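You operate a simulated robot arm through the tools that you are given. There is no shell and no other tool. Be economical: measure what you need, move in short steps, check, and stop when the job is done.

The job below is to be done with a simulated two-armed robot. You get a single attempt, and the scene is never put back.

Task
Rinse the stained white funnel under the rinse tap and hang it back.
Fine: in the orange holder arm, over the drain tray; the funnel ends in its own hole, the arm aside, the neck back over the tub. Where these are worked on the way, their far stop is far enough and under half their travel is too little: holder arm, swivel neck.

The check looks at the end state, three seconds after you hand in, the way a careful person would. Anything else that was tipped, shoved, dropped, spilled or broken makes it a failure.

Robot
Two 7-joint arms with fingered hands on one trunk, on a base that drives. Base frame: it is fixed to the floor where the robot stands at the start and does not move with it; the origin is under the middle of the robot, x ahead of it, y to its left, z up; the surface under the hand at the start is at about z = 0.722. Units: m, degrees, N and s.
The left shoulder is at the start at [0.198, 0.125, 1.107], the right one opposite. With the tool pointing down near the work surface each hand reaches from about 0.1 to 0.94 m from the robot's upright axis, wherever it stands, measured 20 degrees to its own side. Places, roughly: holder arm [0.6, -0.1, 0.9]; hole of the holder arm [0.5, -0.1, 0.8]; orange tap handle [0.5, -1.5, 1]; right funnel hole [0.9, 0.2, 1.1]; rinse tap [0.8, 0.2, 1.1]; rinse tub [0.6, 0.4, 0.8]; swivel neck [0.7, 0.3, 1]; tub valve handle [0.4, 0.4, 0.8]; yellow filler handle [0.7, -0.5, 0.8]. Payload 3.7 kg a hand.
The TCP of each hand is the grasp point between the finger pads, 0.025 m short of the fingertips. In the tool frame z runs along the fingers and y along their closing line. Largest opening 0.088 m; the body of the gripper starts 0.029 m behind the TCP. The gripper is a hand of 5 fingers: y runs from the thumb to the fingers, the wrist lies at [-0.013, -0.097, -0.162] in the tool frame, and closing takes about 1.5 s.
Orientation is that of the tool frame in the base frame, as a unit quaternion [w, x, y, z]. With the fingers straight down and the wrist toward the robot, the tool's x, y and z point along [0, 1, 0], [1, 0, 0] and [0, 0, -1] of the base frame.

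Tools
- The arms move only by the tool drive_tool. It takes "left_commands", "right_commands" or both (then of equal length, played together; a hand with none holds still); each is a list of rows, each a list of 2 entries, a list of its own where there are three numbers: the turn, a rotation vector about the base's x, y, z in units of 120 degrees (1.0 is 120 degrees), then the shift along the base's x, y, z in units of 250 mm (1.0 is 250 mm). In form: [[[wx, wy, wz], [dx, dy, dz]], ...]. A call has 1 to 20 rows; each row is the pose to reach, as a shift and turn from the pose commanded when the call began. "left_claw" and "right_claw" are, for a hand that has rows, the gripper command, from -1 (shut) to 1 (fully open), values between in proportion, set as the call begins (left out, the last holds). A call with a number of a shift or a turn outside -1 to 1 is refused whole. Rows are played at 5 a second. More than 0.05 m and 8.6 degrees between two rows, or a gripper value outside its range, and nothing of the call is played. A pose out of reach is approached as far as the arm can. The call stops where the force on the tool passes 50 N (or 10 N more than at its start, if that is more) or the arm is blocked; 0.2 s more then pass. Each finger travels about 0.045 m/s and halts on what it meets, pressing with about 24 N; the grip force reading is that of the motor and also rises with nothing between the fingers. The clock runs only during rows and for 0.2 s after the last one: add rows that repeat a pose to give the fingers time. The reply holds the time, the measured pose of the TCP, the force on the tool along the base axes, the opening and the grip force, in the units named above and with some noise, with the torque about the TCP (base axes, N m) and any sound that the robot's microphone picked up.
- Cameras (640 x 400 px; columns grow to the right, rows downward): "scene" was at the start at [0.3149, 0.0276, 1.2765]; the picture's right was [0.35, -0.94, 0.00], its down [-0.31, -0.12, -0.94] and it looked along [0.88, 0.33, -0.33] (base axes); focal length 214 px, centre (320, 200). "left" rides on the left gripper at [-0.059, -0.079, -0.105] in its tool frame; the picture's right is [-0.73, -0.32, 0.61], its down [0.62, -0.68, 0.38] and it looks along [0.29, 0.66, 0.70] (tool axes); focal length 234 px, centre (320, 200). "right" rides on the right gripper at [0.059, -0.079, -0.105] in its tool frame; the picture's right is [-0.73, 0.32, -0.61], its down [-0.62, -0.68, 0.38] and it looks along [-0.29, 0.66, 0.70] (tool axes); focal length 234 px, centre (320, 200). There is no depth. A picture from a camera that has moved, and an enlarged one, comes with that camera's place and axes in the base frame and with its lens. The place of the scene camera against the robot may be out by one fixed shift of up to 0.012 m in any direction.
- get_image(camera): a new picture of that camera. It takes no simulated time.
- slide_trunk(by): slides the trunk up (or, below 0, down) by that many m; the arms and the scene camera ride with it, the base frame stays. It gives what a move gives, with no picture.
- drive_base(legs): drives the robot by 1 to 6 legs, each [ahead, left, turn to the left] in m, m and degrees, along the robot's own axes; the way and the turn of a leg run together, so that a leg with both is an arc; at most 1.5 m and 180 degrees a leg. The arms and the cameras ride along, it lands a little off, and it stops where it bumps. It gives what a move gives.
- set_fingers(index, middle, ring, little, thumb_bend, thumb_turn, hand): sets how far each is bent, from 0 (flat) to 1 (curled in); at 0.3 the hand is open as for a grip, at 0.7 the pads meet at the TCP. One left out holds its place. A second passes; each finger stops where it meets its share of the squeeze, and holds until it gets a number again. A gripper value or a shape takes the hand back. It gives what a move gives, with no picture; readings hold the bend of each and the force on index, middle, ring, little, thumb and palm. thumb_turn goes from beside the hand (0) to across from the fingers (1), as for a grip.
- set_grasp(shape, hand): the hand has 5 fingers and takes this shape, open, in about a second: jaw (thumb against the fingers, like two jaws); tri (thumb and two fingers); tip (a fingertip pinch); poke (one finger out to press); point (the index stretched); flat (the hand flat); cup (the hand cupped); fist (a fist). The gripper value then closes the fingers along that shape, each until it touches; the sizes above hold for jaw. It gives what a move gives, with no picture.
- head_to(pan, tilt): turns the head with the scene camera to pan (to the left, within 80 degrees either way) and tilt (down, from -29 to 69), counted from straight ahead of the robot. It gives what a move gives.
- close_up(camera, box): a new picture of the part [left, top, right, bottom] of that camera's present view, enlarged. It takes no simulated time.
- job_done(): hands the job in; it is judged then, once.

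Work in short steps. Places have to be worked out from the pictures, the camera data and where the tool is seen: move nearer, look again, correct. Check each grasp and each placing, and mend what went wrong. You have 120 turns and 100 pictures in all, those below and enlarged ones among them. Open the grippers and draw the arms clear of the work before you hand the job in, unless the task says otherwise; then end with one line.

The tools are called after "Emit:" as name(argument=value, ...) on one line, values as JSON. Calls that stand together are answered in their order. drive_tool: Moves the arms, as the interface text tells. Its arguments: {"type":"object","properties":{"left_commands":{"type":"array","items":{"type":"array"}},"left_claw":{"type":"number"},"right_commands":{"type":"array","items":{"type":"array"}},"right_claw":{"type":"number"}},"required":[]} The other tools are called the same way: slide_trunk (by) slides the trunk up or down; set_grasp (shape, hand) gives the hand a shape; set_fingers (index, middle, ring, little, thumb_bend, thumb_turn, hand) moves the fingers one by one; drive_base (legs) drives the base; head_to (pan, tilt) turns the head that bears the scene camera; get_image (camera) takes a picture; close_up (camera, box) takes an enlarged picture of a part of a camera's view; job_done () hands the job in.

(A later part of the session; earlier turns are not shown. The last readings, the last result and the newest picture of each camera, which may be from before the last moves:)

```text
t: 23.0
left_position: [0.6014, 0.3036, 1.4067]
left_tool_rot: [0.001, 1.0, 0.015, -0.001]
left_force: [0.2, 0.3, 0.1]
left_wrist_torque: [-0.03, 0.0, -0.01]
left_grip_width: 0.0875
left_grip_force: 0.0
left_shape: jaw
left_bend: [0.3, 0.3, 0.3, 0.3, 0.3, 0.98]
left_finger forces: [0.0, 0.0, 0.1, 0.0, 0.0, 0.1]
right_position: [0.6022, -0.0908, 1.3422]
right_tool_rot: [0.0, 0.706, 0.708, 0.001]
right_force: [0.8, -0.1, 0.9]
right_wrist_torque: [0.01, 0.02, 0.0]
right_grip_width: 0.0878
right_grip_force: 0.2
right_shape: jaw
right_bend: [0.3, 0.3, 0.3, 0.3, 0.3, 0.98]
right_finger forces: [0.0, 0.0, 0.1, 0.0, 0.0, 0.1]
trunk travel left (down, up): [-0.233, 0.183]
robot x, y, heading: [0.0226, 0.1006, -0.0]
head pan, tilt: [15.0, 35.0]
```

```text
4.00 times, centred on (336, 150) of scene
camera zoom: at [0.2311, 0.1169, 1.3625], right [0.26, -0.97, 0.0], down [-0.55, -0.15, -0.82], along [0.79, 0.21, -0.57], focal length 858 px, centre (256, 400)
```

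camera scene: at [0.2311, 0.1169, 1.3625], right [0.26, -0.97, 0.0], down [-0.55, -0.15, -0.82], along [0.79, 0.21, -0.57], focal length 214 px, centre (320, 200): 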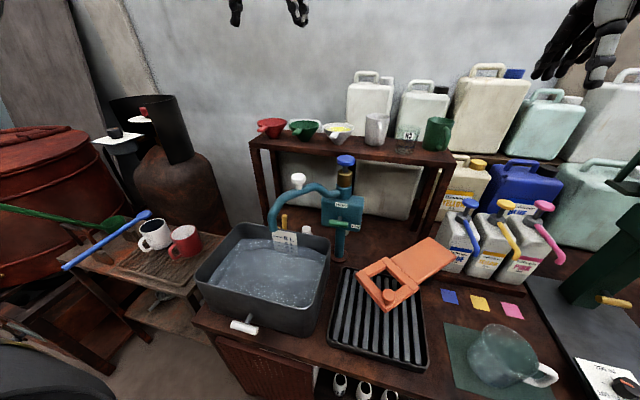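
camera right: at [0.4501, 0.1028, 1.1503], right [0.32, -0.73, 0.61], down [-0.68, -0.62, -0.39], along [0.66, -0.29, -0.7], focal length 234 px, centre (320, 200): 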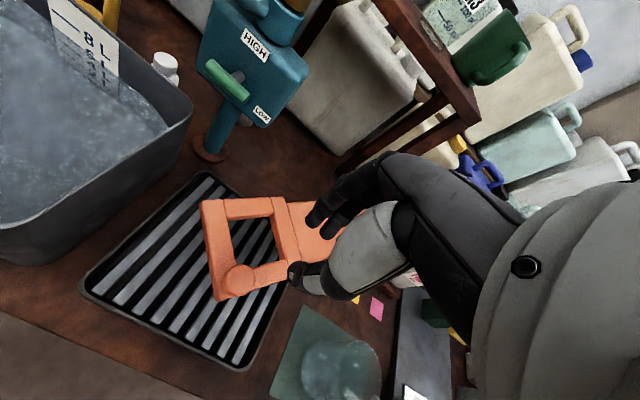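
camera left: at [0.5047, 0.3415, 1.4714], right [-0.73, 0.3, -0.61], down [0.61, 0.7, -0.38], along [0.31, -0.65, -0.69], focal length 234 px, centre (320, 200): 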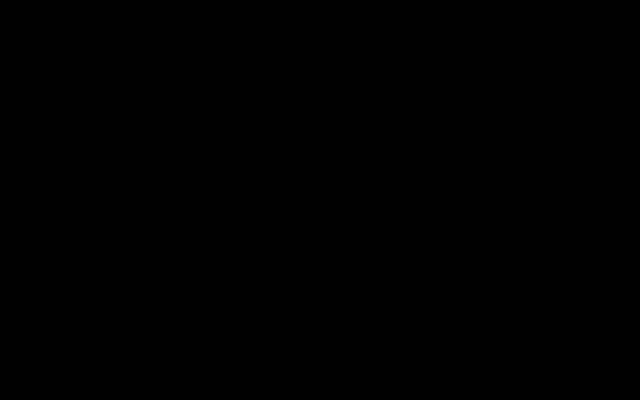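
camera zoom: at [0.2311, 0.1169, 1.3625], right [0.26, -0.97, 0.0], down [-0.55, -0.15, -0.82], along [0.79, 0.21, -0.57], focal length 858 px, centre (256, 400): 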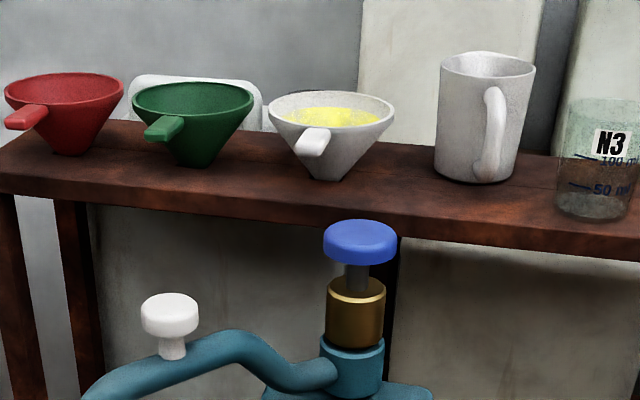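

Tab judged at x≈0.81–0.88, y≈0.24, z≈1.155, with the blue knob top at 1.11 just below-right. I move the left hand to above the tab at z≈1.28.

Emit:
drive_tool(left_commands=[[[0, 0, 0], [0.16, -0.04, -0.05]], [[0, 0, 0], [0.32, -0.08, -0.12]], [[0, 0, 0], [0.48, -0.12, -0.2]], [[0, 0, 0], [0.64, -0.17, -0.28]], [[0, 0, 0], [0.78, -0.21, -0.36]], [[0, 0, 0], [0.916, -0.252, -0.46]]], left_claw=0.4)

Emit:
close_up(camera="scene", box=[216, 50, 416, 175])

Emit:
get_image(camera="left")

```text
t: 24.4
left_position: [0.6808, 0.2911, 1.2732]
left_tool_rot: [0.001, 1.0, 0.015, -0.001]
left_force: [-0.5, 0.3, 0.8]
left_wrist_torque: [0.0, -0.01, 0.02]
left_grip_width: 0.0617
left_grip_force: 0.0
left_shape: jaw
left_bend: [0.27, 0.37, 0.34, 0.35, 0.58, 0.99]
left_finger forces: [0.1, 0.0, 0.0, 0.1, 0.0, 0.1]
left hand out of reach, approached as far as the arm can: row 1, 2, 3, 4, 5, 6
right_position: [0.5996, -0.0929, 1.3431]
right_tool_rot: [0.0, 0.707, 0.707, 0.001]
right_force: [-0.5, 0.7, 0.8]
right_wrist_torque: [-0.03, -0.03, -0.02]
right_grip_width: 0.0878
right_grip_force: 0.0
right_shape: jaw
right_bend: [0.3, 0.3, 0.3, 0.3, 0.3, 0.98]
right_finger forces: [0.1, 0.0, 0.0, 0.1, 0.1, 0.1]
trunk travel left (down, up): [-0.233, 0.183]
robot x, y, heading: [0.027, 0.1006, -0.2]
head pan, tilt: [15.0, 35.0]
```

```text
3.20 times, centred on (316, 112) of scene
camera zoom: at [0.2295, 0.1162, 1.3629], right [0.26, -0.97, 0.0], down [-0.55, -0.15, -0.82], along [0.79, 0.21, -0.57], focal length 686 px, centre (333, 480)
```

zoom: 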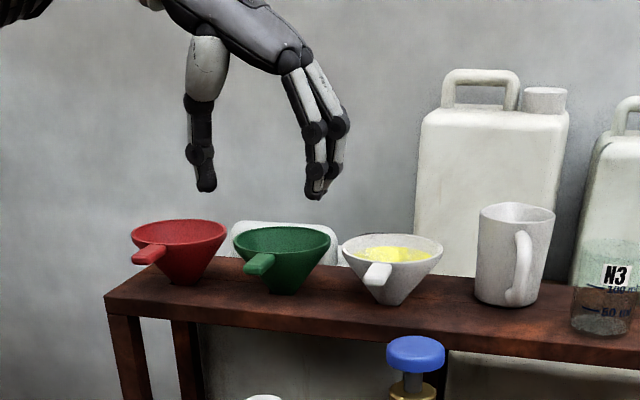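

```text
65 pictures are left
camera left: at [0.6198, 0.3692, 1.3785], right [-0.74, 0.3, -0.61], down [0.6, 0.7, -0.39], along [0.31, -0.65, -0.7], focal length 234 px, centre (320, 200)
```

left: 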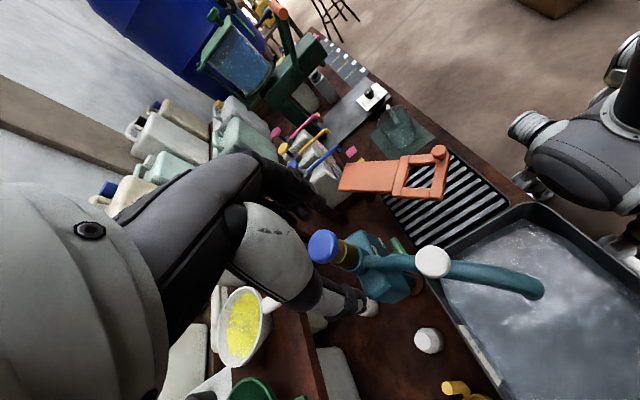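

Raising the trunk also shifts the shoulders back, so it costs reach. I slide it down by 0.14 m and check.

Emit:
slide_trunk(by=-0.14)

Emit:
get_image(camera="scene")

```text
t: 26.1
left_position: [0.6778, 0.2975, 1.1333]
left_tool_rot: [0.001, 1.0, 0.014, 0.0]
left_force: [0.0, -0.1, -0.1]
left_wrist_torque: [0.01, -0.02, -0.01]
left_grip_width: 0.0618
left_grip_force: 0.1
left_shape: jaw
left_bend: [0.27, 0.37, 0.34, 0.35, 0.58, 0.99]
left_finger forces: [0.0, 0.1, 0.1, 0.0, 0.1, 0.1]
right_position: [0.5992, -0.0918, 1.2053]
right_tool_rot: [0.0, 0.707, 0.707, 0.002]
right_force: [-0.4, 0.8, -0.9]
right_wrist_torque: [0.02, -0.04, 0.0]
right_grip_width: 0.0877
right_grip_force: 0.1
right_shape: jaw
right_bend: [0.3, 0.3, 0.3, 0.3, 0.3, 0.98]
right_finger forces: [0.0, 0.0, 0.1, 0.1, 0.0, 0.1]
trunk travel left (down, up): [-0.093, 0.323]
robot x, y, heading: [0.0217, 0.0978, 0.0]
head pan, tilt: [15.0, 35.0]
```

```text
64 pictures are left
camera scene: at [0.3774, 0.1161, 1.2046], right [0.26, -0.97, 0.0], down [-0.55, -0.15, -0.82], along [0.79, 0.21, -0.57], focal length 214 px, centre (320, 200)
```

scene: 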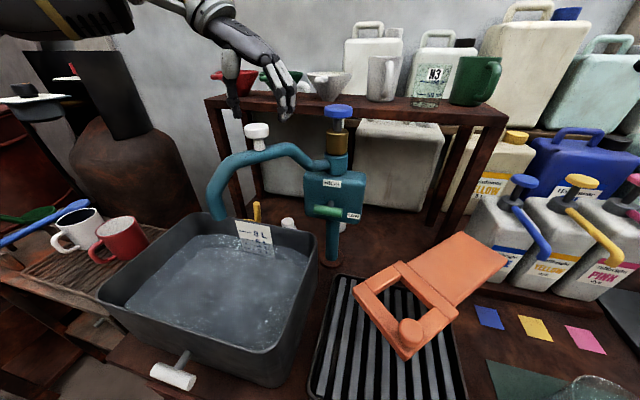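

Shoulders are now forward. I lift the hand first (it's near the neck's white knob), then advance above the tab.

Emit:
drive_tool(left_commands=[[[0, 0, 0], [0, 0, 0.18]], [[0, 0, 0], [0, 0, 0.36]], [[0, 0, 0], [0.04, 0, 0.5]], [[0, 0, 0], [0.2, -0.06, 0.52]], [[0, 0, 0], [0.36, -0.12, 0.52]], [[0, 0, 0], [0.5, -0.18, 0.52]], [[0, 0, 0], [0.608, -0.23, 0.52]]])

Emit:
close_up(camera="scene", box=[216, 20, 416, 145])

Emit:
get_image(camera="left")

```text
t: 27.7
left_position: [0.7435, 0.2763, 1.224]
left_tool_rot: [0.001, 1.0, 0.013, 0.0]
left_force: [-1.5, 0.3, -0.2]
left_wrist_torque: [0.03, -0.02, 0.01]
left_grip_width: 0.0619
left_grip_force: 0.1
left_shape: jaw
left_bend: [0.27, 0.37, 0.34, 0.35, 0.58, 0.99]
left_finger forces: [0.0, 0.1, 0.1, 0.0, 0.0, 0.1]
left hand out of reach, approached as far as the arm can: row 4, 5, 6, 7
right_position: [0.6016, -0.0912, 1.2036]
right_tool_rot: [0.0, 0.706, 0.708, 0.002]
right_force: [0.0, 0.7, 0.1]
right_wrist_torque: [0.0, -0.01, -0.02]
right_grip_width: 0.0879
right_grip_force: 0.1
right_shape: jaw
right_bend: [0.3, 0.3, 0.3, 0.3, 0.3, 0.98]
right_finger forces: [0.0, 0.0, 0.0, 0.1, 0.1, 0.0]
trunk travel left (down, up): [-0.093, 0.323]
robot x, y, heading: [0.0261, 0.0989, -0.1]
head pan, tilt: [15.0, 35.0]
```

```text
3.20 times, centred on (316, 82) of scene
camera zoom: at [0.3788, 0.1162, 1.2039], right [0.26, -0.97, 0.0], down [-0.55, -0.15, -0.82], along [0.79, 0.21, -0.57], focal length 686 px, centre (333, 576)
```

zoom: 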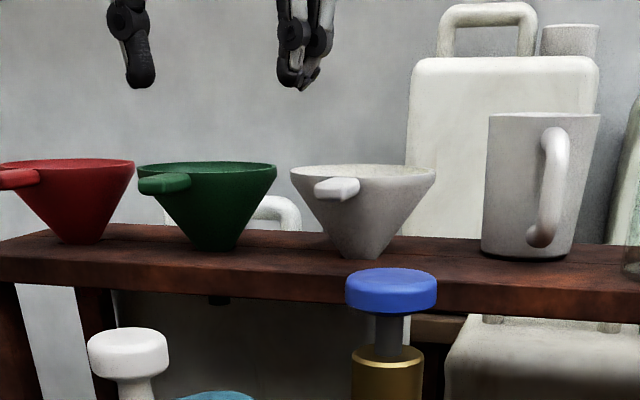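

```text
62 pictures are left
camera left: at [0.6836, 0.3535, 1.3285], right [-0.74, 0.3, -0.61], down [0.6, 0.7, -0.39], along [0.31, -0.65, -0.7], focal length 234 px, centre (320, 200)
```

left: 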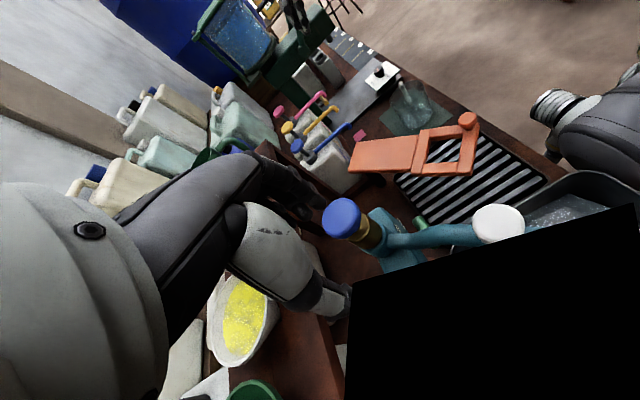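

Rim and tab are at z≈1.157; tab tip ≈[0.82,0.235]. I tilt the hand 30° forward (wrist comes back toward the robot, gaining reach) while moving above the tab.

Emit:
drive_tool(left_commands=[[[0, -0.065, 0], [0, -0.03, 0.02]], [[0, -0.13, 0], [0.05, -0.06, 0.03]], [[0, -0.195, 0], [0.13, -0.1, 0.04]], [[0, -0.25, 0], [0.22, -0.14, 0.04]], [[0, -0.25, 0], [0.3, -0.16, 0.04]], [[0, -0.25, 0], [0.366, -0.16, 0.04]]])

Emit:
close_up(camera="scene", box=[216, 20, 416, 145])

Emit:
get_image(camera="left")

```text
t: 29.1
left_position: [0.8234, 0.244, 1.2247]
left_tool_rot: [0.004, 0.966, 0.014, 0.258]
left_force: [-0.2, 0.5, 0.2]
left_wrist_torque: [-0.01, 0.01, -0.04]
left_grip_width: 0.0621
left_grip_force: 0.0
left_shape: jaw
left_bend: [0.27, 0.37, 0.34, 0.35, 0.58, 0.99]
left_finger forces: [0.0, 0.0, 0.0, 0.0, 0.0, 0.1]
left hand out of reach, approached as far as the arm can: row 5, 6
right_position: [0.6029, -0.0917, 1.2019]
right_tool_rot: [-0.001, 0.707, 0.708, 0.0]
right_force: [-0.1, 0.5, -1.0]
right_wrist_torque: [0.01, 0.0, -0.01]
right_grip_width: 0.0879
right_grip_force: 0.2
right_shape: jaw
right_bend: [0.3, 0.3, 0.3, 0.3, 0.3, 0.98]
right_finger forces: [0.0, 0.0, 0.0, 0.1, 0.1, 0.1]
trunk travel left (down, up): [-0.093, 0.323]
robot x, y, heading: [0.0197, 0.0981, -0.1]
head pan, tilt: [15.0, 35.0]
```

```text
3.20 times, centred on (316, 82) of scene
camera zoom: at [0.3801, 0.1163, 1.2033], right [0.26, -0.97, 0.0], down [-0.55, -0.15, -0.82], along [0.79, 0.21, -0.57], focal length 686 px, centre (333, 576)
```

zoom: 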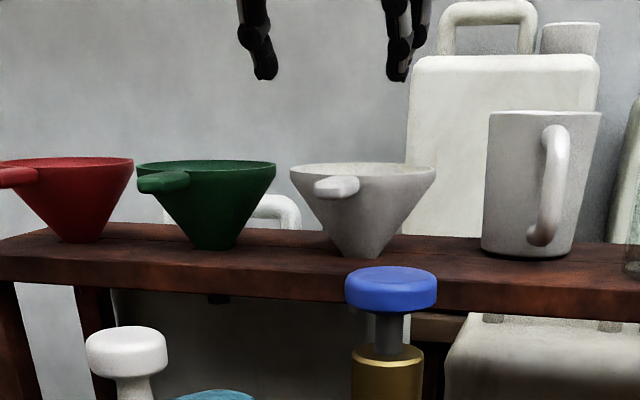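

```text
60 pictures are left
camera left: at [0.7196, 0.3217, 1.2854], right [-0.34, 0.3, -0.89], down [0.71, 0.7, -0.03], along [0.61, -0.65, -0.45], focal length 234 px, centre (320, 200)
```

left: 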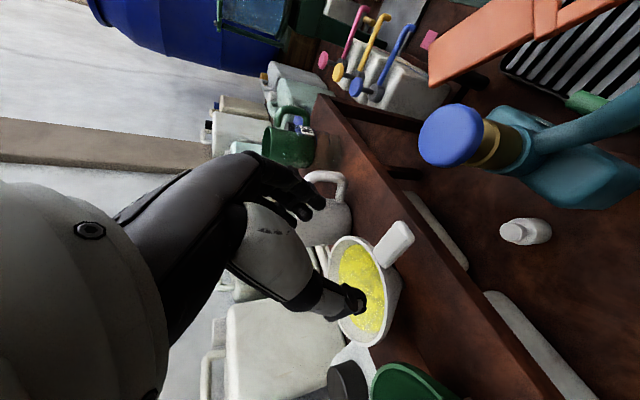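

From the hand camera the tab spans x≈0.815–0.86 at y≈0.248. The thumb and fingers straddle it in the scene view, so I descend to it.

Emit:
drive_tool(left_commands=[[[0, 0, 0], [0.01, 0.008, -0.07]], [[0, 0, 0], [0.02, 0.016, -0.14]], [[0, 0, 0], [0.035, 0.016, -0.21]], [[0, 0, 0], [0.04, 0.016, -0.25]]])

Emit:
close_up(camera="scene", box=[216, 20, 416, 145])

Emit:
close_up(camera="left", box=[240, 140, 480, 290])

```text
t: 30.1
left_position: [0.831, 0.2466, 1.1644]
left_tool_rot: [0.005, 0.966, 0.014, 0.258]
left_force: [-0.6, 0.3, 0.3]
left_wrist_torque: [-0.03, 0.0, -0.03]
left_grip_width: 0.0619
left_grip_force: 0.0
left_shape: jaw
left_bend: [0.27, 0.37, 0.34, 0.35, 0.58, 0.99]
left_finger forces: [0.0, 0.0, 0.0, 0.0, 0.1, 0.0]
right_position: [0.6001, -0.0916, 1.2041]
right_tool_rot: [-0.001, 0.707, 0.707, 0.001]
right_force: [-0.4, -0.6, -0.4]
right_wrist_torque: [0.0, 0.01, 0.0]
right_grip_width: 0.0878
right_grip_force: 0.0
right_shape: jaw
right_bend: [0.3, 0.3, 0.3, 0.3, 0.3, 0.98]
right_finger forces: [0.1, 0.1, 0.0, 0.0, 0.0, 0.0]
trunk travel left (down, up): [-0.093, 0.323]
robot x, y, heading: [0.0266, 0.0996, -0.2]
head pan, tilt: [15.0, 35.0]
```

```text
3.20 times, centred on (316, 82) of scene
camera zoom: at [0.3789, 0.1162, 1.2039], right [0.26, -0.97, 0.0], down [-0.55, -0.15, -0.82], along [0.79, 0.21, -0.57], focal length 686 px, centre (333, 576)
```

zoom: 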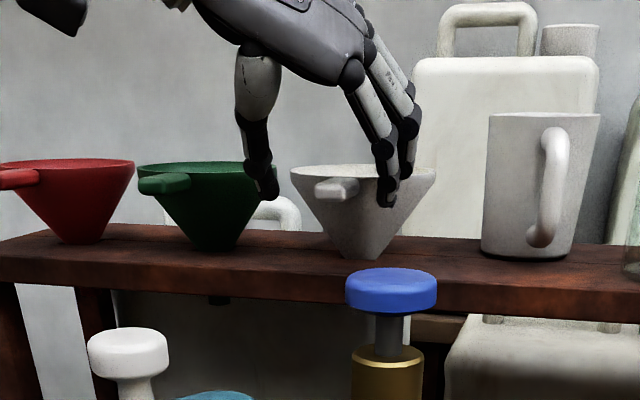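

```text
2.67 times, centred on (360, 215) of left
camera zoom: at [0.7264, 0.3266, 1.2247], right [-0.34, 0.3, -0.89], down [0.71, 0.7, -0.03], along [0.61, -0.65, -0.45], focal length 624 px, centre (213, 160)
```

zoom: 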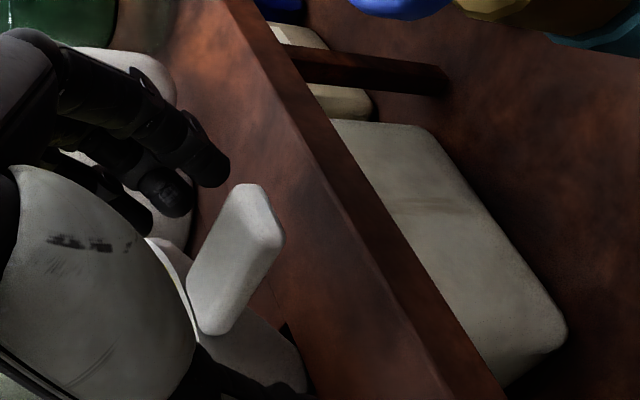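

Tab is about 1 cm lower than the TCP. I lower 1 cm and close the hand on it.

Emit:
drive_tool(left_commands=[[[0, 0, 0], [0, -0.008, -0.04]], [[0, 0, 0], [0, -0.008, -0.04]]])

Emit:
drive_tool(left_commands=[[[0, 0, 0], [0, 0, 0]], [[0, 0, 0], [0, 0, 0]], [[0, 0, 0], [0, 0, 0]], [[0, 0, 0], [0, 0, 0]], [[0, 0, 0], [0, 0, 0]], [[0, 0, 0], [0, 0, 0]], [[0, 0, 0], [0, 0, 0]], [[0, 0, 0], [0, 0, 0]]], left_claw=-0.9)

Emit:
close_up(camera="scene", box=[216, 20, 416, 145])

Emit:
close_up(camera="left", box=[240, 140, 480, 290])

```text
t: 30.7
left_position: [0.8307, 0.2474, 1.1536]
left_tool_rot: [0.003, 0.966, 0.013, 0.257]
left_force: [-0.3, -0.4, 0.1]
left_wrist_torque: [0.03, -0.04, -0.02]
left_grip_width: 0.0618
left_grip_force: 0.2
left_shape: jaw
left_bend: [0.27, 0.37, 0.34, 0.35, 0.58, 0.99]
left_finger forces: [0.0, 0.1, 0.0, 0.1, 0.0, 0.0]
right_position: [0.6002, -0.0913, 1.2033]
right_tool_rot: [-0.001, 0.707, 0.708, 0.001]
right_force: [-0.6, 0.6, -0.6]
right_wrist_torque: [0.0, 0.04, -0.02]
right_grip_width: 0.0879
right_grip_force: 0.0
right_shape: jaw
right_bend: [0.3, 0.3, 0.3, 0.3, 0.3, 0.98]
right_finger forces: [0.1, 0.0, 0.0, 0.1, 0.0, 0.0]
trunk travel left (down, up): [-0.093, 0.323]
robot x, y, heading: [0.0292, 0.1015, 0.1]
head pan, tilt: [15.0, 35.0]
```

```text
t: 32.5
left_position: [0.8305, 0.2466, 1.154]
left_tool_rot: [0.004, 0.966, 0.014, 0.257]
left_force: [2.2, -2.5, 1.2]
left_wrist_torque: [-0.12, -0.21, -0.18]
left_grip_width: 0.0061
left_grip_force: 24.3
left_shape: jaw
left_bend: [0.7, 0.7, 0.6, 0.51, 0.79, 1.0]
left_finger forces: [2.9, 3.4, 3.8, 5.6, 19.5, 0.1]
right_position: [0.6006, -0.0929, 1.2034]
right_tool_rot: [-0.001, 0.706, 0.708, 0.001]
right_force: [0.2, 0.8, -0.8]
right_wrist_torque: [0.02, 0.0, -0.01]
right_grip_width: 0.0876
right_grip_force: 0.0
right_shape: jaw
right_bend: [0.3, 0.3, 0.3, 0.3, 0.3, 0.98]
right_finger forces: [0.1, 0.1, 0.0, 0.0, 0.0, 0.1]
trunk travel left (down, up): [-0.093, 0.323]
robot x, y, heading: [0.0271, 0.0988, 0.0]
head pan, tilt: [15.0, 35.0]
```

```text
3.20 times, centred on (316, 82) of scene
camera zoom: at [0.3789, 0.1158, 1.2039], right [0.26, -0.97, 0.0], down [-0.55, -0.15, -0.82], along [0.79, 0.21, -0.57], focal length 686 px, centre (333, 576)
```

zoom: 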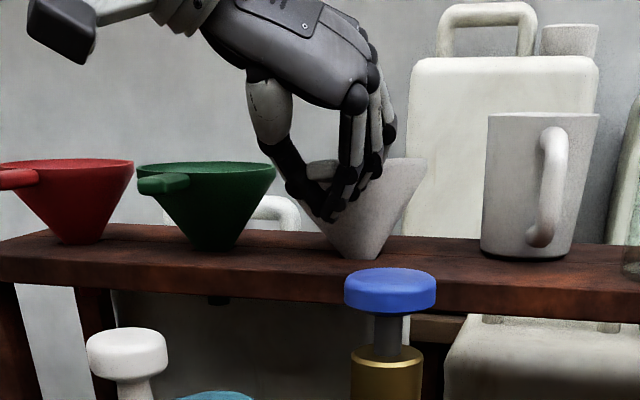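

```text
2.67 times, centred on (360, 215) of left
camera zoom: at [0.7265, 0.3241, 1.2148], right [-0.34, 0.3, -0.89], down [0.72, 0.7, -0.03], along [0.61, -0.65, -0.45], focal length 624 px, centre (213, 160)
```

zoom: 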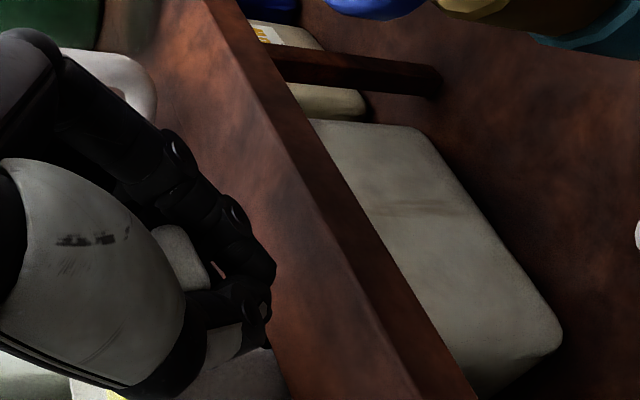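

Ring and little finger hold the tab; index and middle close in front of its tip. I test the hold with a small 1.5 cm lift.

Emit:
drive_tool(left_commands=[[[0, 0, 0], [0, 0, 0.03]], [[0, 0, 0], [0, 0, 0.06]]])

Emit:
close_up(camera="scene", box=[216, 20, 416, 145])

```text
t: 33.1
left_position: [0.8317, 0.2469, 1.1703]
left_tool_rot: [0.004, 0.966, 0.014, 0.257]
left_force: [0.6, -0.6, -0.7]
left_wrist_torque: [0.0, 0.01, -0.03]
left_grip_width: 0.0048
left_grip_force: 24.2
left_shape: jaw
left_bend: [0.7, 0.7, 0.71, 0.71, 0.8, 1.0]
left_finger forces: [0.0, 0.1, 0.4, 0.0, 0.2, 0.0]
right_position: [0.6012, -0.0915, 1.2039]
right_tool_rot: [0.0, 0.707, 0.708, 0.001]
right_force: [-0.4, 0.4, -0.2]
right_wrist_torque: [0.0, 0.01, -0.01]
right_grip_width: 0.0876
right_grip_force: 0.0
right_shape: jaw
right_bend: [0.3, 0.3, 0.3, 0.3, 0.3, 0.98]
right_finger forces: [0.1, 0.0, 0.0, 0.0, 0.0, 0.0]
trunk travel left (down, up): [-0.093, 0.323]
robot x, y, heading: [0.024, 0.0959, 0.0]
head pan, tilt: [15.0, 35.0]
```

```text
3.20 times, centred on (316, 82) of scene
camera zoom: at [0.3786, 0.1162, 1.204], right [0.26, -0.97, 0.0], down [-0.55, -0.15, -0.82], along [0.79, 0.21, -0.57], focal length 686 px, centre (333, 576)
```

zoom: 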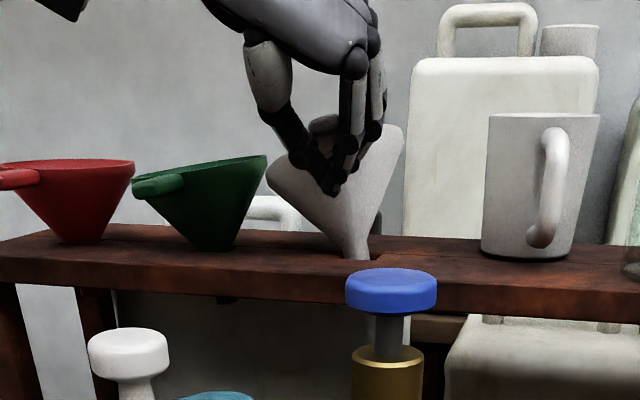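

The funnel tips sideways and nudges the green one. I go back down and release.

Emit:
drive_tool(left_commands=[[[0, 0, 0], [0, -0.01, -0.03]], [[0, 0, 0], [0, -0.02, -0.06]], [[0, 0, 0], [0, -0.02, -0.08]]])

Emit:
drive_tool(left_commands=[[[0, 0, 0], [0, 0, 0]], [[0, 0, 0], [0, 0, 0]], [[0, 0, 0], [0, 0, 0]], [[0, 0, 0], [0, 0, 0]], [[0, 0, 0], [0, 0, 0]], [[0, 0, 0], [0, 0, 0]]], left_claw=0.6)

Emit:
close_up(camera="scene", box=[216, 20, 416, 145])

```text
t: 33.9
left_position: [0.8312, 0.2428, 1.1478]
left_tool_rot: [0.004, 0.966, 0.014, 0.257]
left_force: [-0.6, 0.0, -0.1]
left_wrist_torque: [0.02, -0.01, 0.02]
left_grip_width: 0.0047
left_grip_force: 24.2
left_shape: jaw
left_bend: [0.7, 0.7, 0.7, 0.7, 0.8, 1.0]
left_finger forces: [0.1, 0.1, 0.0, 0.1, 0.1, 0.0]
right_position: [0.6005, -0.0915, 1.2046]
right_tool_rot: [-0.001, 0.707, 0.708, 0.001]
right_force: [0.1, -0.5, -0.4]
right_wrist_torque: [-0.03, 0.01, 0.01]
right_grip_width: 0.088
right_grip_force: 0.0
right_shape: jaw
right_bend: [0.3, 0.3, 0.3, 0.3, 0.3, 0.98]
right_finger forces: [0.0, 0.1, 0.1, 0.0, 0.1, 0.0]
trunk travel left (down, up): [-0.093, 0.323]
robot x, y, heading: [0.0242, 0.0982, 0.0]
head pan, tilt: [15.0, 35.0]
```

```text
t: 35.3
left_position: [0.8308, 0.2407, 1.1484]
left_tool_rot: [0.004, 0.966, 0.014, 0.257]
left_force: [0.2, 0.6, 0.0]
left_wrist_torque: [0.0, 0.0, -0.01]
left_grip_width: 0.0703
left_grip_force: 0.0
left_shape: jaw
left_bend: [0.27, 0.34, 0.32, 0.33, 0.49, 0.99]
left_finger forces: [0.0, 0.0, 0.0, 0.0, 0.1, 0.0]
right_position: [0.6015, -0.0904, 1.2035]
right_tool_rot: [0.0, 0.707, 0.707, 0.001]
right_force: [0.1, 0.4, -0.2]
right_wrist_torque: [-0.02, 0.0, -0.01]
right_grip_width: 0.0875
right_grip_force: 0.0
right_shape: jaw
right_bend: [0.3, 0.3, 0.3, 0.3, 0.3, 0.98]
right_finger forces: [0.0, 0.0, 0.1, 0.1, 0.0, 0.0]
trunk travel left (down, up): [-0.093, 0.323]
robot x, y, heading: [0.0223, 0.0976, 0.2]
head pan, tilt: [15.0, 35.0]
```

```text
3.20 times, centred on (316, 82) of scene
camera zoom: at [0.3788, 0.1161, 1.2039], right [0.26, -0.97, 0.0], down [-0.55, -0.15, -0.82], along [0.79, 0.21, -0.57], focal length 686 px, centre (333, 576)
```

zoom: 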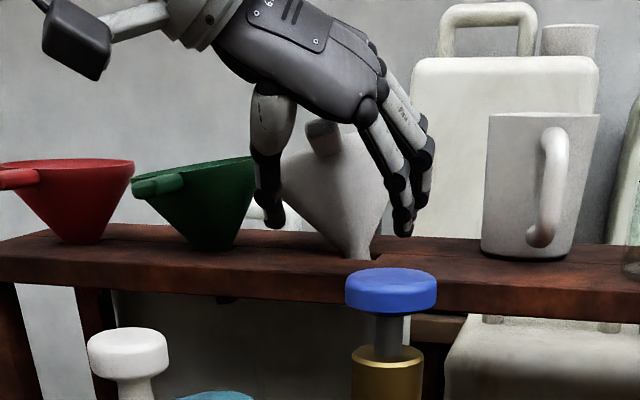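

The funnel leans back-left, spout still in its hole. I back the open hand off toward the robot to view it.

Emit:
drive_tool(left_commands=[[[0, 0, 0], [-0.1, 0, 0.04]], [[0, 0, 0], [-0.2, 0, 0.1]], [[0, 0, 0], [-0.3, 0, 0.2]], [[0, 0, 0], [-0.3, 0, 0.36]]])

Emit:
close_up(camera="scene", box=[216, 20, 416, 145])

Emit:
get_image(camera="left")

```text
t: 36.3
left_position: [0.7544, 0.2409, 1.2392]
left_tool_rot: [0.003, 0.966, 0.014, 0.257]
left_force: [0.0, 0.7, 0.3]
left_wrist_torque: [-0.01, 0.03, 0.0]
left_grip_width: 0.0701
left_grip_force: 0.0
left_shape: jaw
left_bend: [0.27, 0.34, 0.32, 0.33, 0.49, 0.99]
left_finger forces: [0.0, 0.0, 0.0, 0.0, 0.0, 0.0]
right_position: [0.5999, -0.0929, 1.2042]
right_tool_rot: [-0.001, 0.707, 0.707, 0.002]
right_force: [0.0, -0.1, 0.1]
right_wrist_torque: [-0.01, -0.03, -0.01]
right_grip_width: 0.0882
right_grip_force: 0.0
right_shape: jaw
right_bend: [0.3, 0.3, 0.3, 0.3, 0.3, 0.98]
right_finger forces: [0.0, 0.0, 0.0, 0.0, 0.0, 0.0]
trunk travel left (down, up): [-0.093, 0.323]
robot x, y, heading: [0.0254, 0.0973, 0.2]
head pan, tilt: [15.0, 35.0]
```

```text
3.20 times, centred on (316, 82) of scene
camera zoom: at [0.3785, 0.1154, 1.2041], right [0.26, -0.97, 0.0], down [-0.55, -0.15, -0.82], along [0.79, 0.21, -0.57], focal length 686 px, centre (333, 576)
```

zoom: 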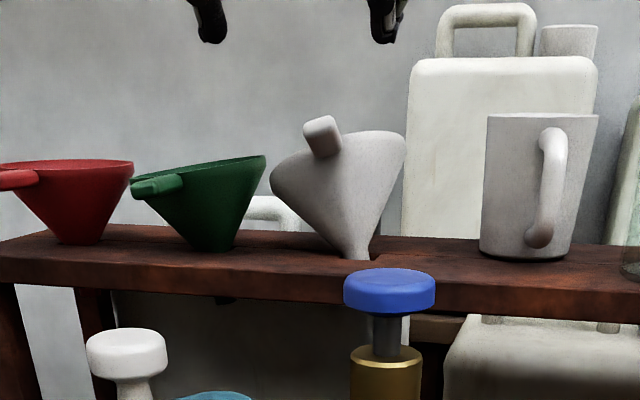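

```text
52 pictures are left
camera left: at [0.6504, 0.3186, 1.3], right [-0.34, 0.3, -0.89], down [0.72, 0.7, -0.03], along [0.61, -0.65, -0.45], focal length 234 px, centre (320, 200)
```

left: 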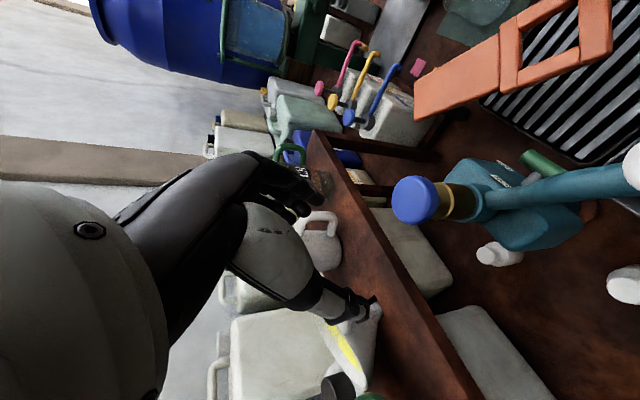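

The white funnel leans back against its neighbour with its tab raised (tip ≈[0.82,0.257,1.185]). I close the hand and bring it above the tab to press it gently back upright.

Emit:
drive_tool(left_commands=[[[0, 0, 0], [0, 0.03, 0.05]], [[0, 0, 0], [0, 0.036, 0.05]], [[0, 0, 0], [0, 0.036, 0.05]], [[0, 0, 0], [0.0, 0.036, 0.05]], [[0, 0, 0], [0.0, 0.036, 0.05]], [[0, 0, 0], [0.1, 0.036, 0.05]], [[0, 0, 0], [0.18, 0.036, 0.05]], [[0, 0, 0], [0.24, 0.036, 0.05]]], left_claw=-1)

Emit:
close_up(camera="scene", box=[216, 20, 416, 145])

```text
t: 38.1
left_position: [0.8091, 0.2508, 1.251]
left_tool_rot: [0.004, 0.966, 0.015, 0.258]
left_force: [0.2, 0.0, 0.3]
left_wrist_torque: [0.03, -0.03, 0.0]
left_grip_width: 0.0001
left_grip_force: 24.3
left_shape: jaw
left_bend: [0.7, 0.7, 0.7, 0.7, 0.37, 1.0]
left_finger forces: [0.0, 0.0, 0.0, 0.0, 0.0, 0.1]
left hand out of reach, approached as far as the arm can: row 8
right_position: [0.5999, -0.0918, 1.202]
right_tool_rot: [-0.001, 0.707, 0.707, 0.001]
right_force: [0.0, 0.6, 0.2]
right_wrist_torque: [0.01, 0.03, 0.0]
right_grip_width: 0.0877
right_grip_force: 0.0
right_shape: jaw
right_bend: [0.3, 0.3, 0.3, 0.3, 0.3, 0.98]
right_finger forces: [0.0, 0.1, 0.0, 0.1, 0.0, 0.0]
trunk travel left (down, up): [-0.093, 0.323]
robot x, y, heading: [0.0253, 0.0966, 0.2]
head pan, tilt: [15.0, 35.0]
```

```text
3.20 times, centred on (316, 82) of scene
camera zoom: at [0.3792, 0.1164, 1.2037], right [0.26, -0.97, 0.0], down [-0.55, -0.15, -0.82], along [0.79, 0.21, -0.57], focal length 686 px, centre (333, 576)
```

zoom: 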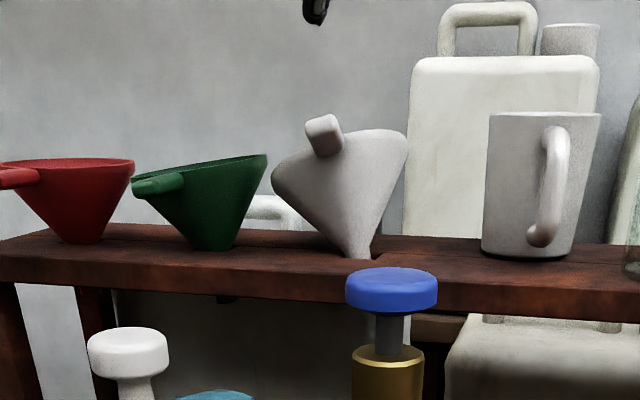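

I press down slowly, slightly to the right.

Emit:
drive_tool(left_commands=[[[0, 0, 0], [0.03, -0.016, -0.1]], [[0, 0, 0], [0.05, -0.02, -0.2]], [[0, 0, 0], [0.05, -0.024, -0.25]], [[0, 0, 0], [0.05, -0.03, -0.29]], [[0, 0, 0], [0.05, -0.035, -0.32]], [[0, 0, 0], [0.05, -0.04, -0.35]]])

Emit:
close_up(camera="scene", box=[216, 20, 416, 145])

```text
t: 39.5
left_position: [0.8126, 0.2383, 1.1734]
left_tool_rot: [0.007, 0.965, 0.013, 0.263]
left_force: [-27.7, -0.6, 20.2]
left_wrist_torque: [0.15, -0.2, 0.19]
left_grip_width: 0.0001
left_grip_force: 24.4
left_shape: jaw
left_bend: [0.7, 0.7, 0.71, 0.7, 0.4, 1.0]
left_finger forces: [0.0, 30.7, 14.5, 0.0, 0.0, 0.0]
right_position: [0.5931, -0.0919, 1.2074]
right_tool_rot: [0.002, 0.707, 0.708, 0.005]
right_force: [0.0, -0.4, 0.0]
right_wrist_torque: [0.01, 0.02, 0.02]
right_grip_width: 0.0876
right_grip_force: 0.1
right_shape: jaw
right_bend: [0.3, 0.3, 0.3, 0.3, 0.3, 0.98]
right_finger forces: [0.1, 0.0, 0.1, 0.1, 0.0, 0.0]
trunk travel left (down, up): [-0.093, 0.323]
robot x, y, heading: [0.027, 0.0983, -0.1]
head pan, tilt: [15.0, 35.0]
```

```text
3.20 times, centred on (316, 82) of scene
camera zoom: at [0.3718, 0.1155, 1.2066], right [0.26, -0.97, 0.0], down [-0.55, -0.15, -0.82], along [0.79, 0.21, -0.57], focal length 686 px, centre (333, 576)
```

zoom: 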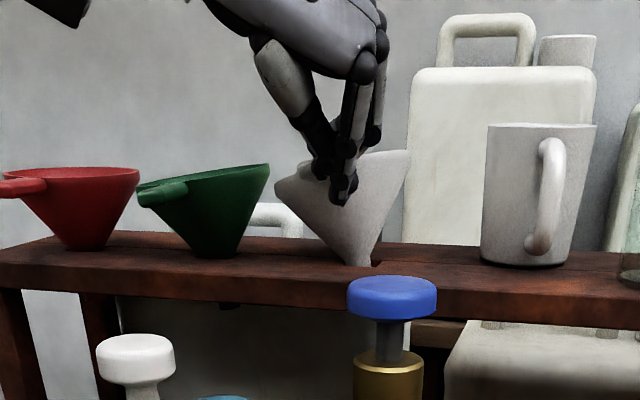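

The funnel is less tilted, but still leans left. I lift off, switch the left hand to the three-finger shape, and look.

Emit:
drive_tool(left_commands=[[[0, 0, 0], [-0.05, 0, 0.08]], [[0, 0, 0], [-0.08, 0, 0.2]], [[0, 0, 0], [-0.08, 0, 0.3]]])

Emit:
set_grasp(hand="left", shape="tri")

Emit:
close_up(camera="scene", box=[216, 20, 416, 145])

Emit:
close_up(camera="left", box=[240, 140, 560, 340])

```text
t: 40.3
left_position: [0.802, 0.2416, 1.2374]
left_tool_rot: [0.003, 0.967, 0.014, 0.256]
left_force: [-0.3, -0.2, -0.3]
left_wrist_torque: [-0.02, 0.02, 0.02]
left_grip_width: 0.0001
left_grip_force: 24.1
left_shape: jaw
left_bend: [0.7, 0.7, 0.7, 0.7, 0.41, 1.0]
left_finger forces: [0.0, 0.0, 0.0, 0.1, 0.1, 0.0]
right_position: [0.6001, -0.0915, 1.2045]
right_tool_rot: [-0.001, 0.707, 0.708, 0.0]
right_force: [-0.6, -0.7, -1.1]
right_wrist_torque: [-0.02, -0.02, -0.02]
right_grip_width: 0.0876
right_grip_force: 0.0
right_shape: jaw
right_bend: [0.3, 0.3, 0.3, 0.3, 0.3, 0.98]
right_finger forces: [0.0, 0.0, 0.1, 0.1, 0.0, 0.1]
trunk travel left (down, up): [-0.093, 0.323]
robot x, y, heading: [0.0223, 0.1029, 0.0]
head pan, tilt: [15.0, 35.0]
```

```text
t: 41.2
left_position: [0.8021, 0.2408, 1.2388]
left_tool_rot: [0.004, 0.966, 0.014, 0.257]
left_force: [0.6, -0.1, 0.4]
left_wrist_torque: [0.02, -0.02, -0.01]
left_grip_width: 0.0874
left_grip_force: 0.0
left_shape: tri
left_bend: [0.3, 0.3, 0.99, 0.99, 0.3, 0.98]
left_finger forces: [0.0, 0.0, 0.1, 0.0, 0.0, 0.0]
right_position: [0.6008, -0.0915, 1.2026]
right_tool_rot: [-0.001, 0.706, 0.708, 0.001]
right_force: [0.0, -0.4, -1.4]
right_wrist_torque: [0.0, 0.01, -0.01]
right_grip_width: 0.0878
right_grip_force: 0.1
right_shape: jaw
right_bend: [0.3, 0.3, 0.3, 0.3, 0.3, 0.98]
right_finger forces: [0.1, 0.0, 0.1, 0.0, 0.1, 0.0]
trunk travel left (down, up): [-0.093, 0.323]
robot x, y, heading: [0.0225, 0.1001, -0.1]
head pan, tilt: [15.0, 35.0]
```

```text
3.20 times, centred on (316, 82) of scene
camera zoom: at [0.3788, 0.1162, 1.2039], right [0.26, -0.97, 0.0], down [-0.55, -0.15, -0.82], along [0.79, 0.21, -0.57], focal length 686 px, centre (333, 576)
```

zoom: 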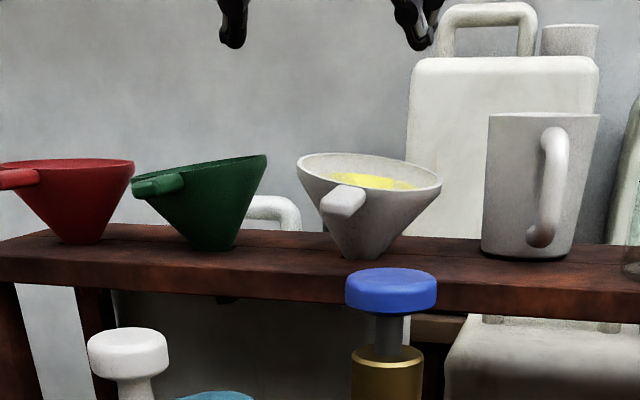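

```text
2.00 times, centred on (400, 240) of left
camera zoom: at [0.6972, 0.319, 1.2989], right [-0.34, 0.3, -0.89], down [0.71, 0.7, -0.03], along [0.61, -0.65, -0.45], focal length 468 px, centre (160, 120)
```

zoom: 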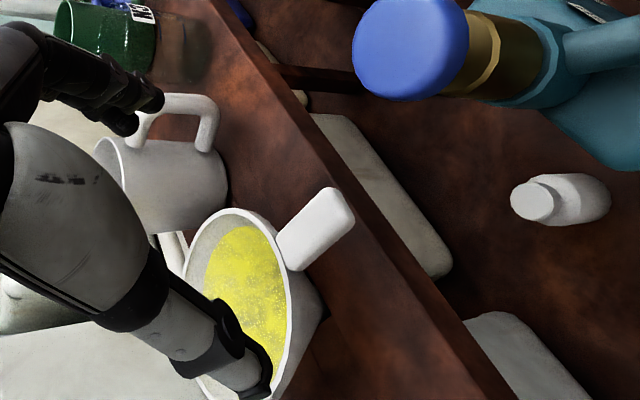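

Good: the funnel is back nearly upright; the tab spans x≈0.81–0.845 at y≈0.241, z≈1.152, and index/middle straddle the TCP. With ring and little curled away I descend onto the tab.

Emit:
drive_tool(left_commands=[[[0, 0, 0], [0.04, 0, -0.08]], [[0, 0, 0], [0.08, 0, -0.17]], [[0, 0, 0], [0.1, 0, -0.26]], [[0, 0, 0], [0.104, 0, -0.34]], [[0, 0, 0], [0.104, 0, -0.34]]], left_claw=0.4)

Emit:
close_up(camera="left", box=[240, 140, 480, 290])

Emit:
close_up(camera="scene", box=[216, 20, 416, 145])

```text
t: 42.4
left_position: [0.8259, 0.2408, 1.1544]
left_tool_rot: [0.005, 0.966, 0.013, 0.257]
left_force: [0.2, 0.0, -0.7]
left_wrist_torque: [-0.01, 0.0, -0.01]
left_grip_width: 0.0617
left_grip_force: 0.1
left_shape: tri
left_bend: [0.27, 0.37, 0.99, 0.99, 0.58, 0.99]
left_finger forces: [0.1, 0.0, 0.0, 0.0, 0.1, 0.0]
right_position: [0.6012, -0.0912, 1.2033]
right_tool_rot: [0.0, 0.707, 0.707, 0.0]
right_force: [0.3, -0.4, 0.3]
right_wrist_torque: [-0.04, 0.01, 0.04]
right_grip_width: 0.0877
right_grip_force: 0.0
right_shape: jaw
right_bend: [0.3, 0.3, 0.3, 0.3, 0.3, 0.98]
right_finger forces: [0.1, 0.0, 0.0, 0.0, 0.0, 0.0]
trunk travel left (down, up): [-0.093, 0.323]
robot x, y, heading: [0.0272, 0.0968, 0.0]
head pan, tilt: [15.0, 35.0]
```

```text
2.67 times, centred on (360, 215) of left
camera zoom: at [0.7221, 0.3193, 1.2141], right [-0.34, 0.3, -0.89], down [0.71, 0.7, -0.03], along [0.61, -0.65, -0.45], focal length 624 px, centre (213, 160)
```

zoom: 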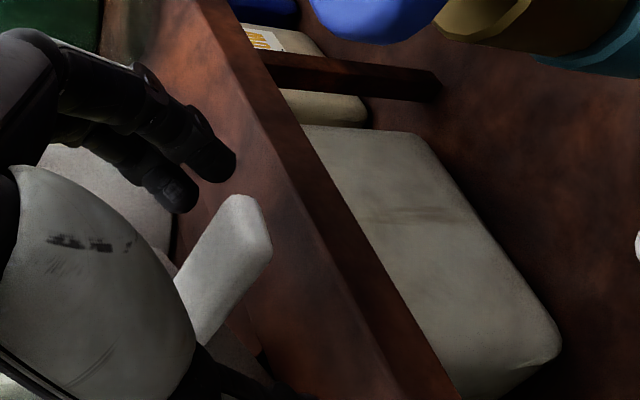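

```text
3.20 times, centred on (316, 82) of scene
camera zoom: at [0.3786, 0.1161, 1.204], right [0.26, -0.97, 0.0], down [-0.55, -0.15, -0.82], along [0.79, 0.21, -0.57], focal length 686 px, centre (333, 576)
```

zoom: 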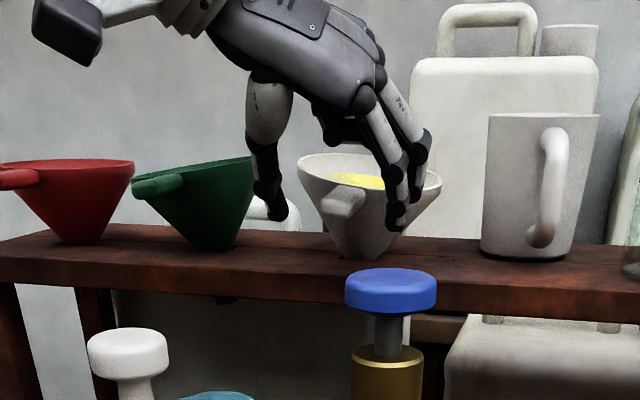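

Tab lies between thumb and fingers, just slightly below the TCP. I lower 6 mm and close the three-finger grip.

Emit:
drive_tool(left_commands=[[[0, 0, 0], [0.012, -0.01, -0.024]], [[0, 0, 0], [0.012, -0.01, -0.024]]])

Emit:
drive_tool(left_commands=[[[0, 0, 0], [0, 0, 0]], [[0, 0, 0], [0, 0, 0]], [[0, 0, 0], [0, 0, 0]], [[0, 0, 0], [0, 0, 0]], [[0, 0, 0], [0, 0, 0]], [[0, 0, 0], [0, 0, 0]], [[0, 0, 0], [0, 0, 0]], [[0, 0, 0], [0, 0, 0]]], left_claw=-1)

Emit:
close_up(camera="scene", box=[216, 20, 416, 145])

```text
t: 43.0
left_position: [0.8303, 0.2376, 1.1463]
left_tool_rot: [0.004, 0.966, 0.014, 0.257]
left_force: [-0.8, 0.2, 0.1]
left_wrist_torque: [0.01, -0.01, -0.01]
left_grip_width: 0.0617
left_grip_force: 0.0
left_shape: tri
left_bend: [0.27, 0.37, 0.99, 0.99, 0.58, 0.99]
left_finger forces: [0.1, 0.1, 0.0, 0.1, 0.0, 0.0]
right_position: [0.6002, -0.0927, 1.2026]
right_tool_rot: [0.0, 0.707, 0.708, 0.001]
right_force: [-0.3, -0.1, 0.5]
right_wrist_torque: [0.01, -0.03, -0.01]
right_grip_width: 0.0873
right_grip_force: 0.0
right_shape: jaw
right_bend: [0.3, 0.3, 0.3, 0.3, 0.3, 0.98]
right_finger forces: [0.1, 0.0, 0.0, 0.1, 0.0, 0.0]
trunk travel left (down, up): [-0.093, 0.323]
robot x, y, heading: [0.0245, 0.095, 0.0]
head pan, tilt: [15.0, 35.0]
```

```text
t: 44.8
left_position: [0.8301, 0.2386, 1.1484]
left_tool_rot: [0.005, 0.966, 0.014, 0.256]
left_force: [-1.5, -0.5, 0.0]
left_wrist_torque: [-0.01, 0.01, -0.02]
left_grip_width: 0.0076
left_grip_force: 23.9
left_shape: tri
left_bend: [0.73, 0.72, 1.0, 1.0, 0.78, 1.0]
left_finger forces: [5.3, 5.0, 0.1, 0.0, 19.3, 0.1]
right_position: [0.6007, -0.0914, 1.2036]
right_tool_rot: [0.0, 0.707, 0.708, 0.001]
right_force: [-0.2, -0.1, -0.5]
right_wrist_torque: [0.0, 0.0, -0.03]
right_grip_width: 0.0878
right_grip_force: 0.1
right_shape: jaw
right_bend: [0.3, 0.3, 0.3, 0.3, 0.3, 0.98]
right_finger forces: [0.1, 0.0, 0.0, 0.0, 0.1, 0.0]
trunk travel left (down, up): [-0.093, 0.323]
robot x, y, heading: [0.0283, 0.1006, 0.1]
head pan, tilt: [15.0, 35.0]
```

```text
3.20 times, centred on (316, 82) of scene
camera zoom: at [0.3789, 0.1161, 1.2039], right [0.26, -0.97, 0.0], down [-0.55, -0.15, -0.82], along [0.79, 0.21, -0.57], focal length 686 px, centre (333, 576)
```

zoom: 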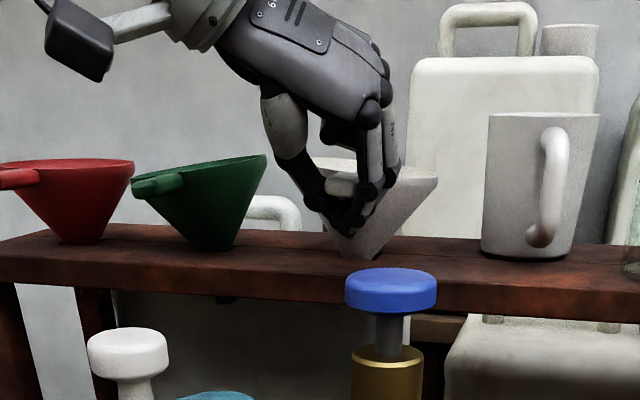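

The tips met below the tab; it is ~1.5 cm higher than the pads. I reopen, raise 1.6 cm, and close again.

Emit:
drive_tool(left_commands=[[[0, 0, 0], [0, 0, 0]], [[0, 0, 0], [0, 0, 0]], [[0, 0, 0], [0, 0, 0]], [[0, 0, 0], [0, 0, 0]], [[0, 0, 0], [0, 0, 0.03]], [[0, 0, 0], [0, 0, 0.064]]], left_claw=0.4)

Emit:
drive_tool(left_commands=[[[0, 0, 0], [0, 0, 0]], [[0, 0, 0], [0, 0, 0]], [[0, 0, 0], [0, 0, 0]], [[0, 0, 0], [0, 0, 0]], [[0, 0, 0], [0, 0, 0]], [[0, 0, 0], [0, 0, 0]], [[0, 0, 0], [0, 0, 0]], [[0, 0, 0], [0, 0, 0]]], left_claw=-1)

Emit:
close_up(camera="scene", box=[216, 20, 416, 145])

```text
t: 46.2
left_position: [0.8293, 0.2392, 1.164]
left_tool_rot: [0.004, 0.966, 0.014, 0.258]
left_force: [-0.2, 0.0, -0.1]
left_wrist_torque: [0.0, 0.01, 0.03]
left_grip_width: 0.0613
left_grip_force: 0.1
left_shape: tri
left_bend: [0.27, 0.37, 0.99, 0.99, 0.58, 0.99]
left_finger forces: [0.0, 0.1, 0.0, 0.0, 0.1, 0.0]
right_position: [0.6001, -0.0918, 1.2047]
right_tool_rot: [-0.001, 0.706, 0.708, 0.002]
right_force: [0.2, -0.4, 0.1]
right_wrist_torque: [0.04, 0.02, -0.01]
right_grip_width: 0.0874
right_grip_force: 0.1
right_shape: jaw
right_bend: [0.3, 0.3, 0.3, 0.3, 0.3, 0.98]
right_finger forces: [0.1, 0.0, 0.0, 0.0, 0.0, 0.0]
trunk travel left (down, up): [-0.093, 0.323]
robot x, y, heading: [0.0255, 0.0978, -0.2]
head pan, tilt: [15.0, 35.0]
```

```text
t: 48.0
left_position: [0.8295, 0.2383, 1.1629]
left_tool_rot: [0.004, 0.966, 0.013, 0.258]
left_force: [0.8, -0.5, 0.3]
left_wrist_torque: [-0.08, -0.06, -0.05]
left_grip_width: 0.0159
left_grip_force: 23.7
left_shape: tri
left_bend: [0.73, 0.6, 1.0, 1.0, 0.76, 1.0]
left_finger forces: [8.1, 11.5, 0.0, 0.0, 17.7, 0.1]
right_position: [0.6011, -0.092, 1.2045]
right_tool_rot: [-0.001, 0.707, 0.708, 0.0]
right_force: [0.6, 1.1, -0.6]
right_wrist_torque: [-0.01, -0.01, 0.01]
right_grip_width: 0.0877
right_grip_force: 0.0
right_shape: jaw
right_bend: [0.3, 0.3, 0.3, 0.3, 0.3, 0.98]
right_finger forces: [0.0, 0.1, 0.0, 0.0, 0.1, 0.0]
trunk travel left (down, up): [-0.093, 0.323]
robot x, y, heading: [0.0278, 0.0977, -0.0]
head pan, tilt: [15.0, 35.0]
```

```text
3.20 times, centred on (316, 82) of scene
camera zoom: at [0.3791, 0.1161, 1.2038], right [0.26, -0.97, 0.0], down [-0.55, -0.15, -0.82], along [0.79, 0.21, -0.57], focal length 686 px, centre (333, 576)
```

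zoom: 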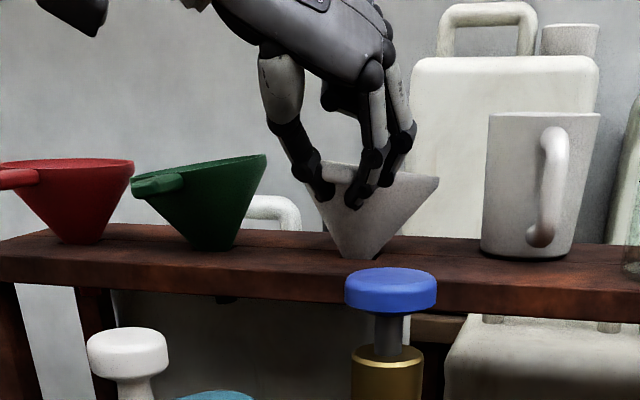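

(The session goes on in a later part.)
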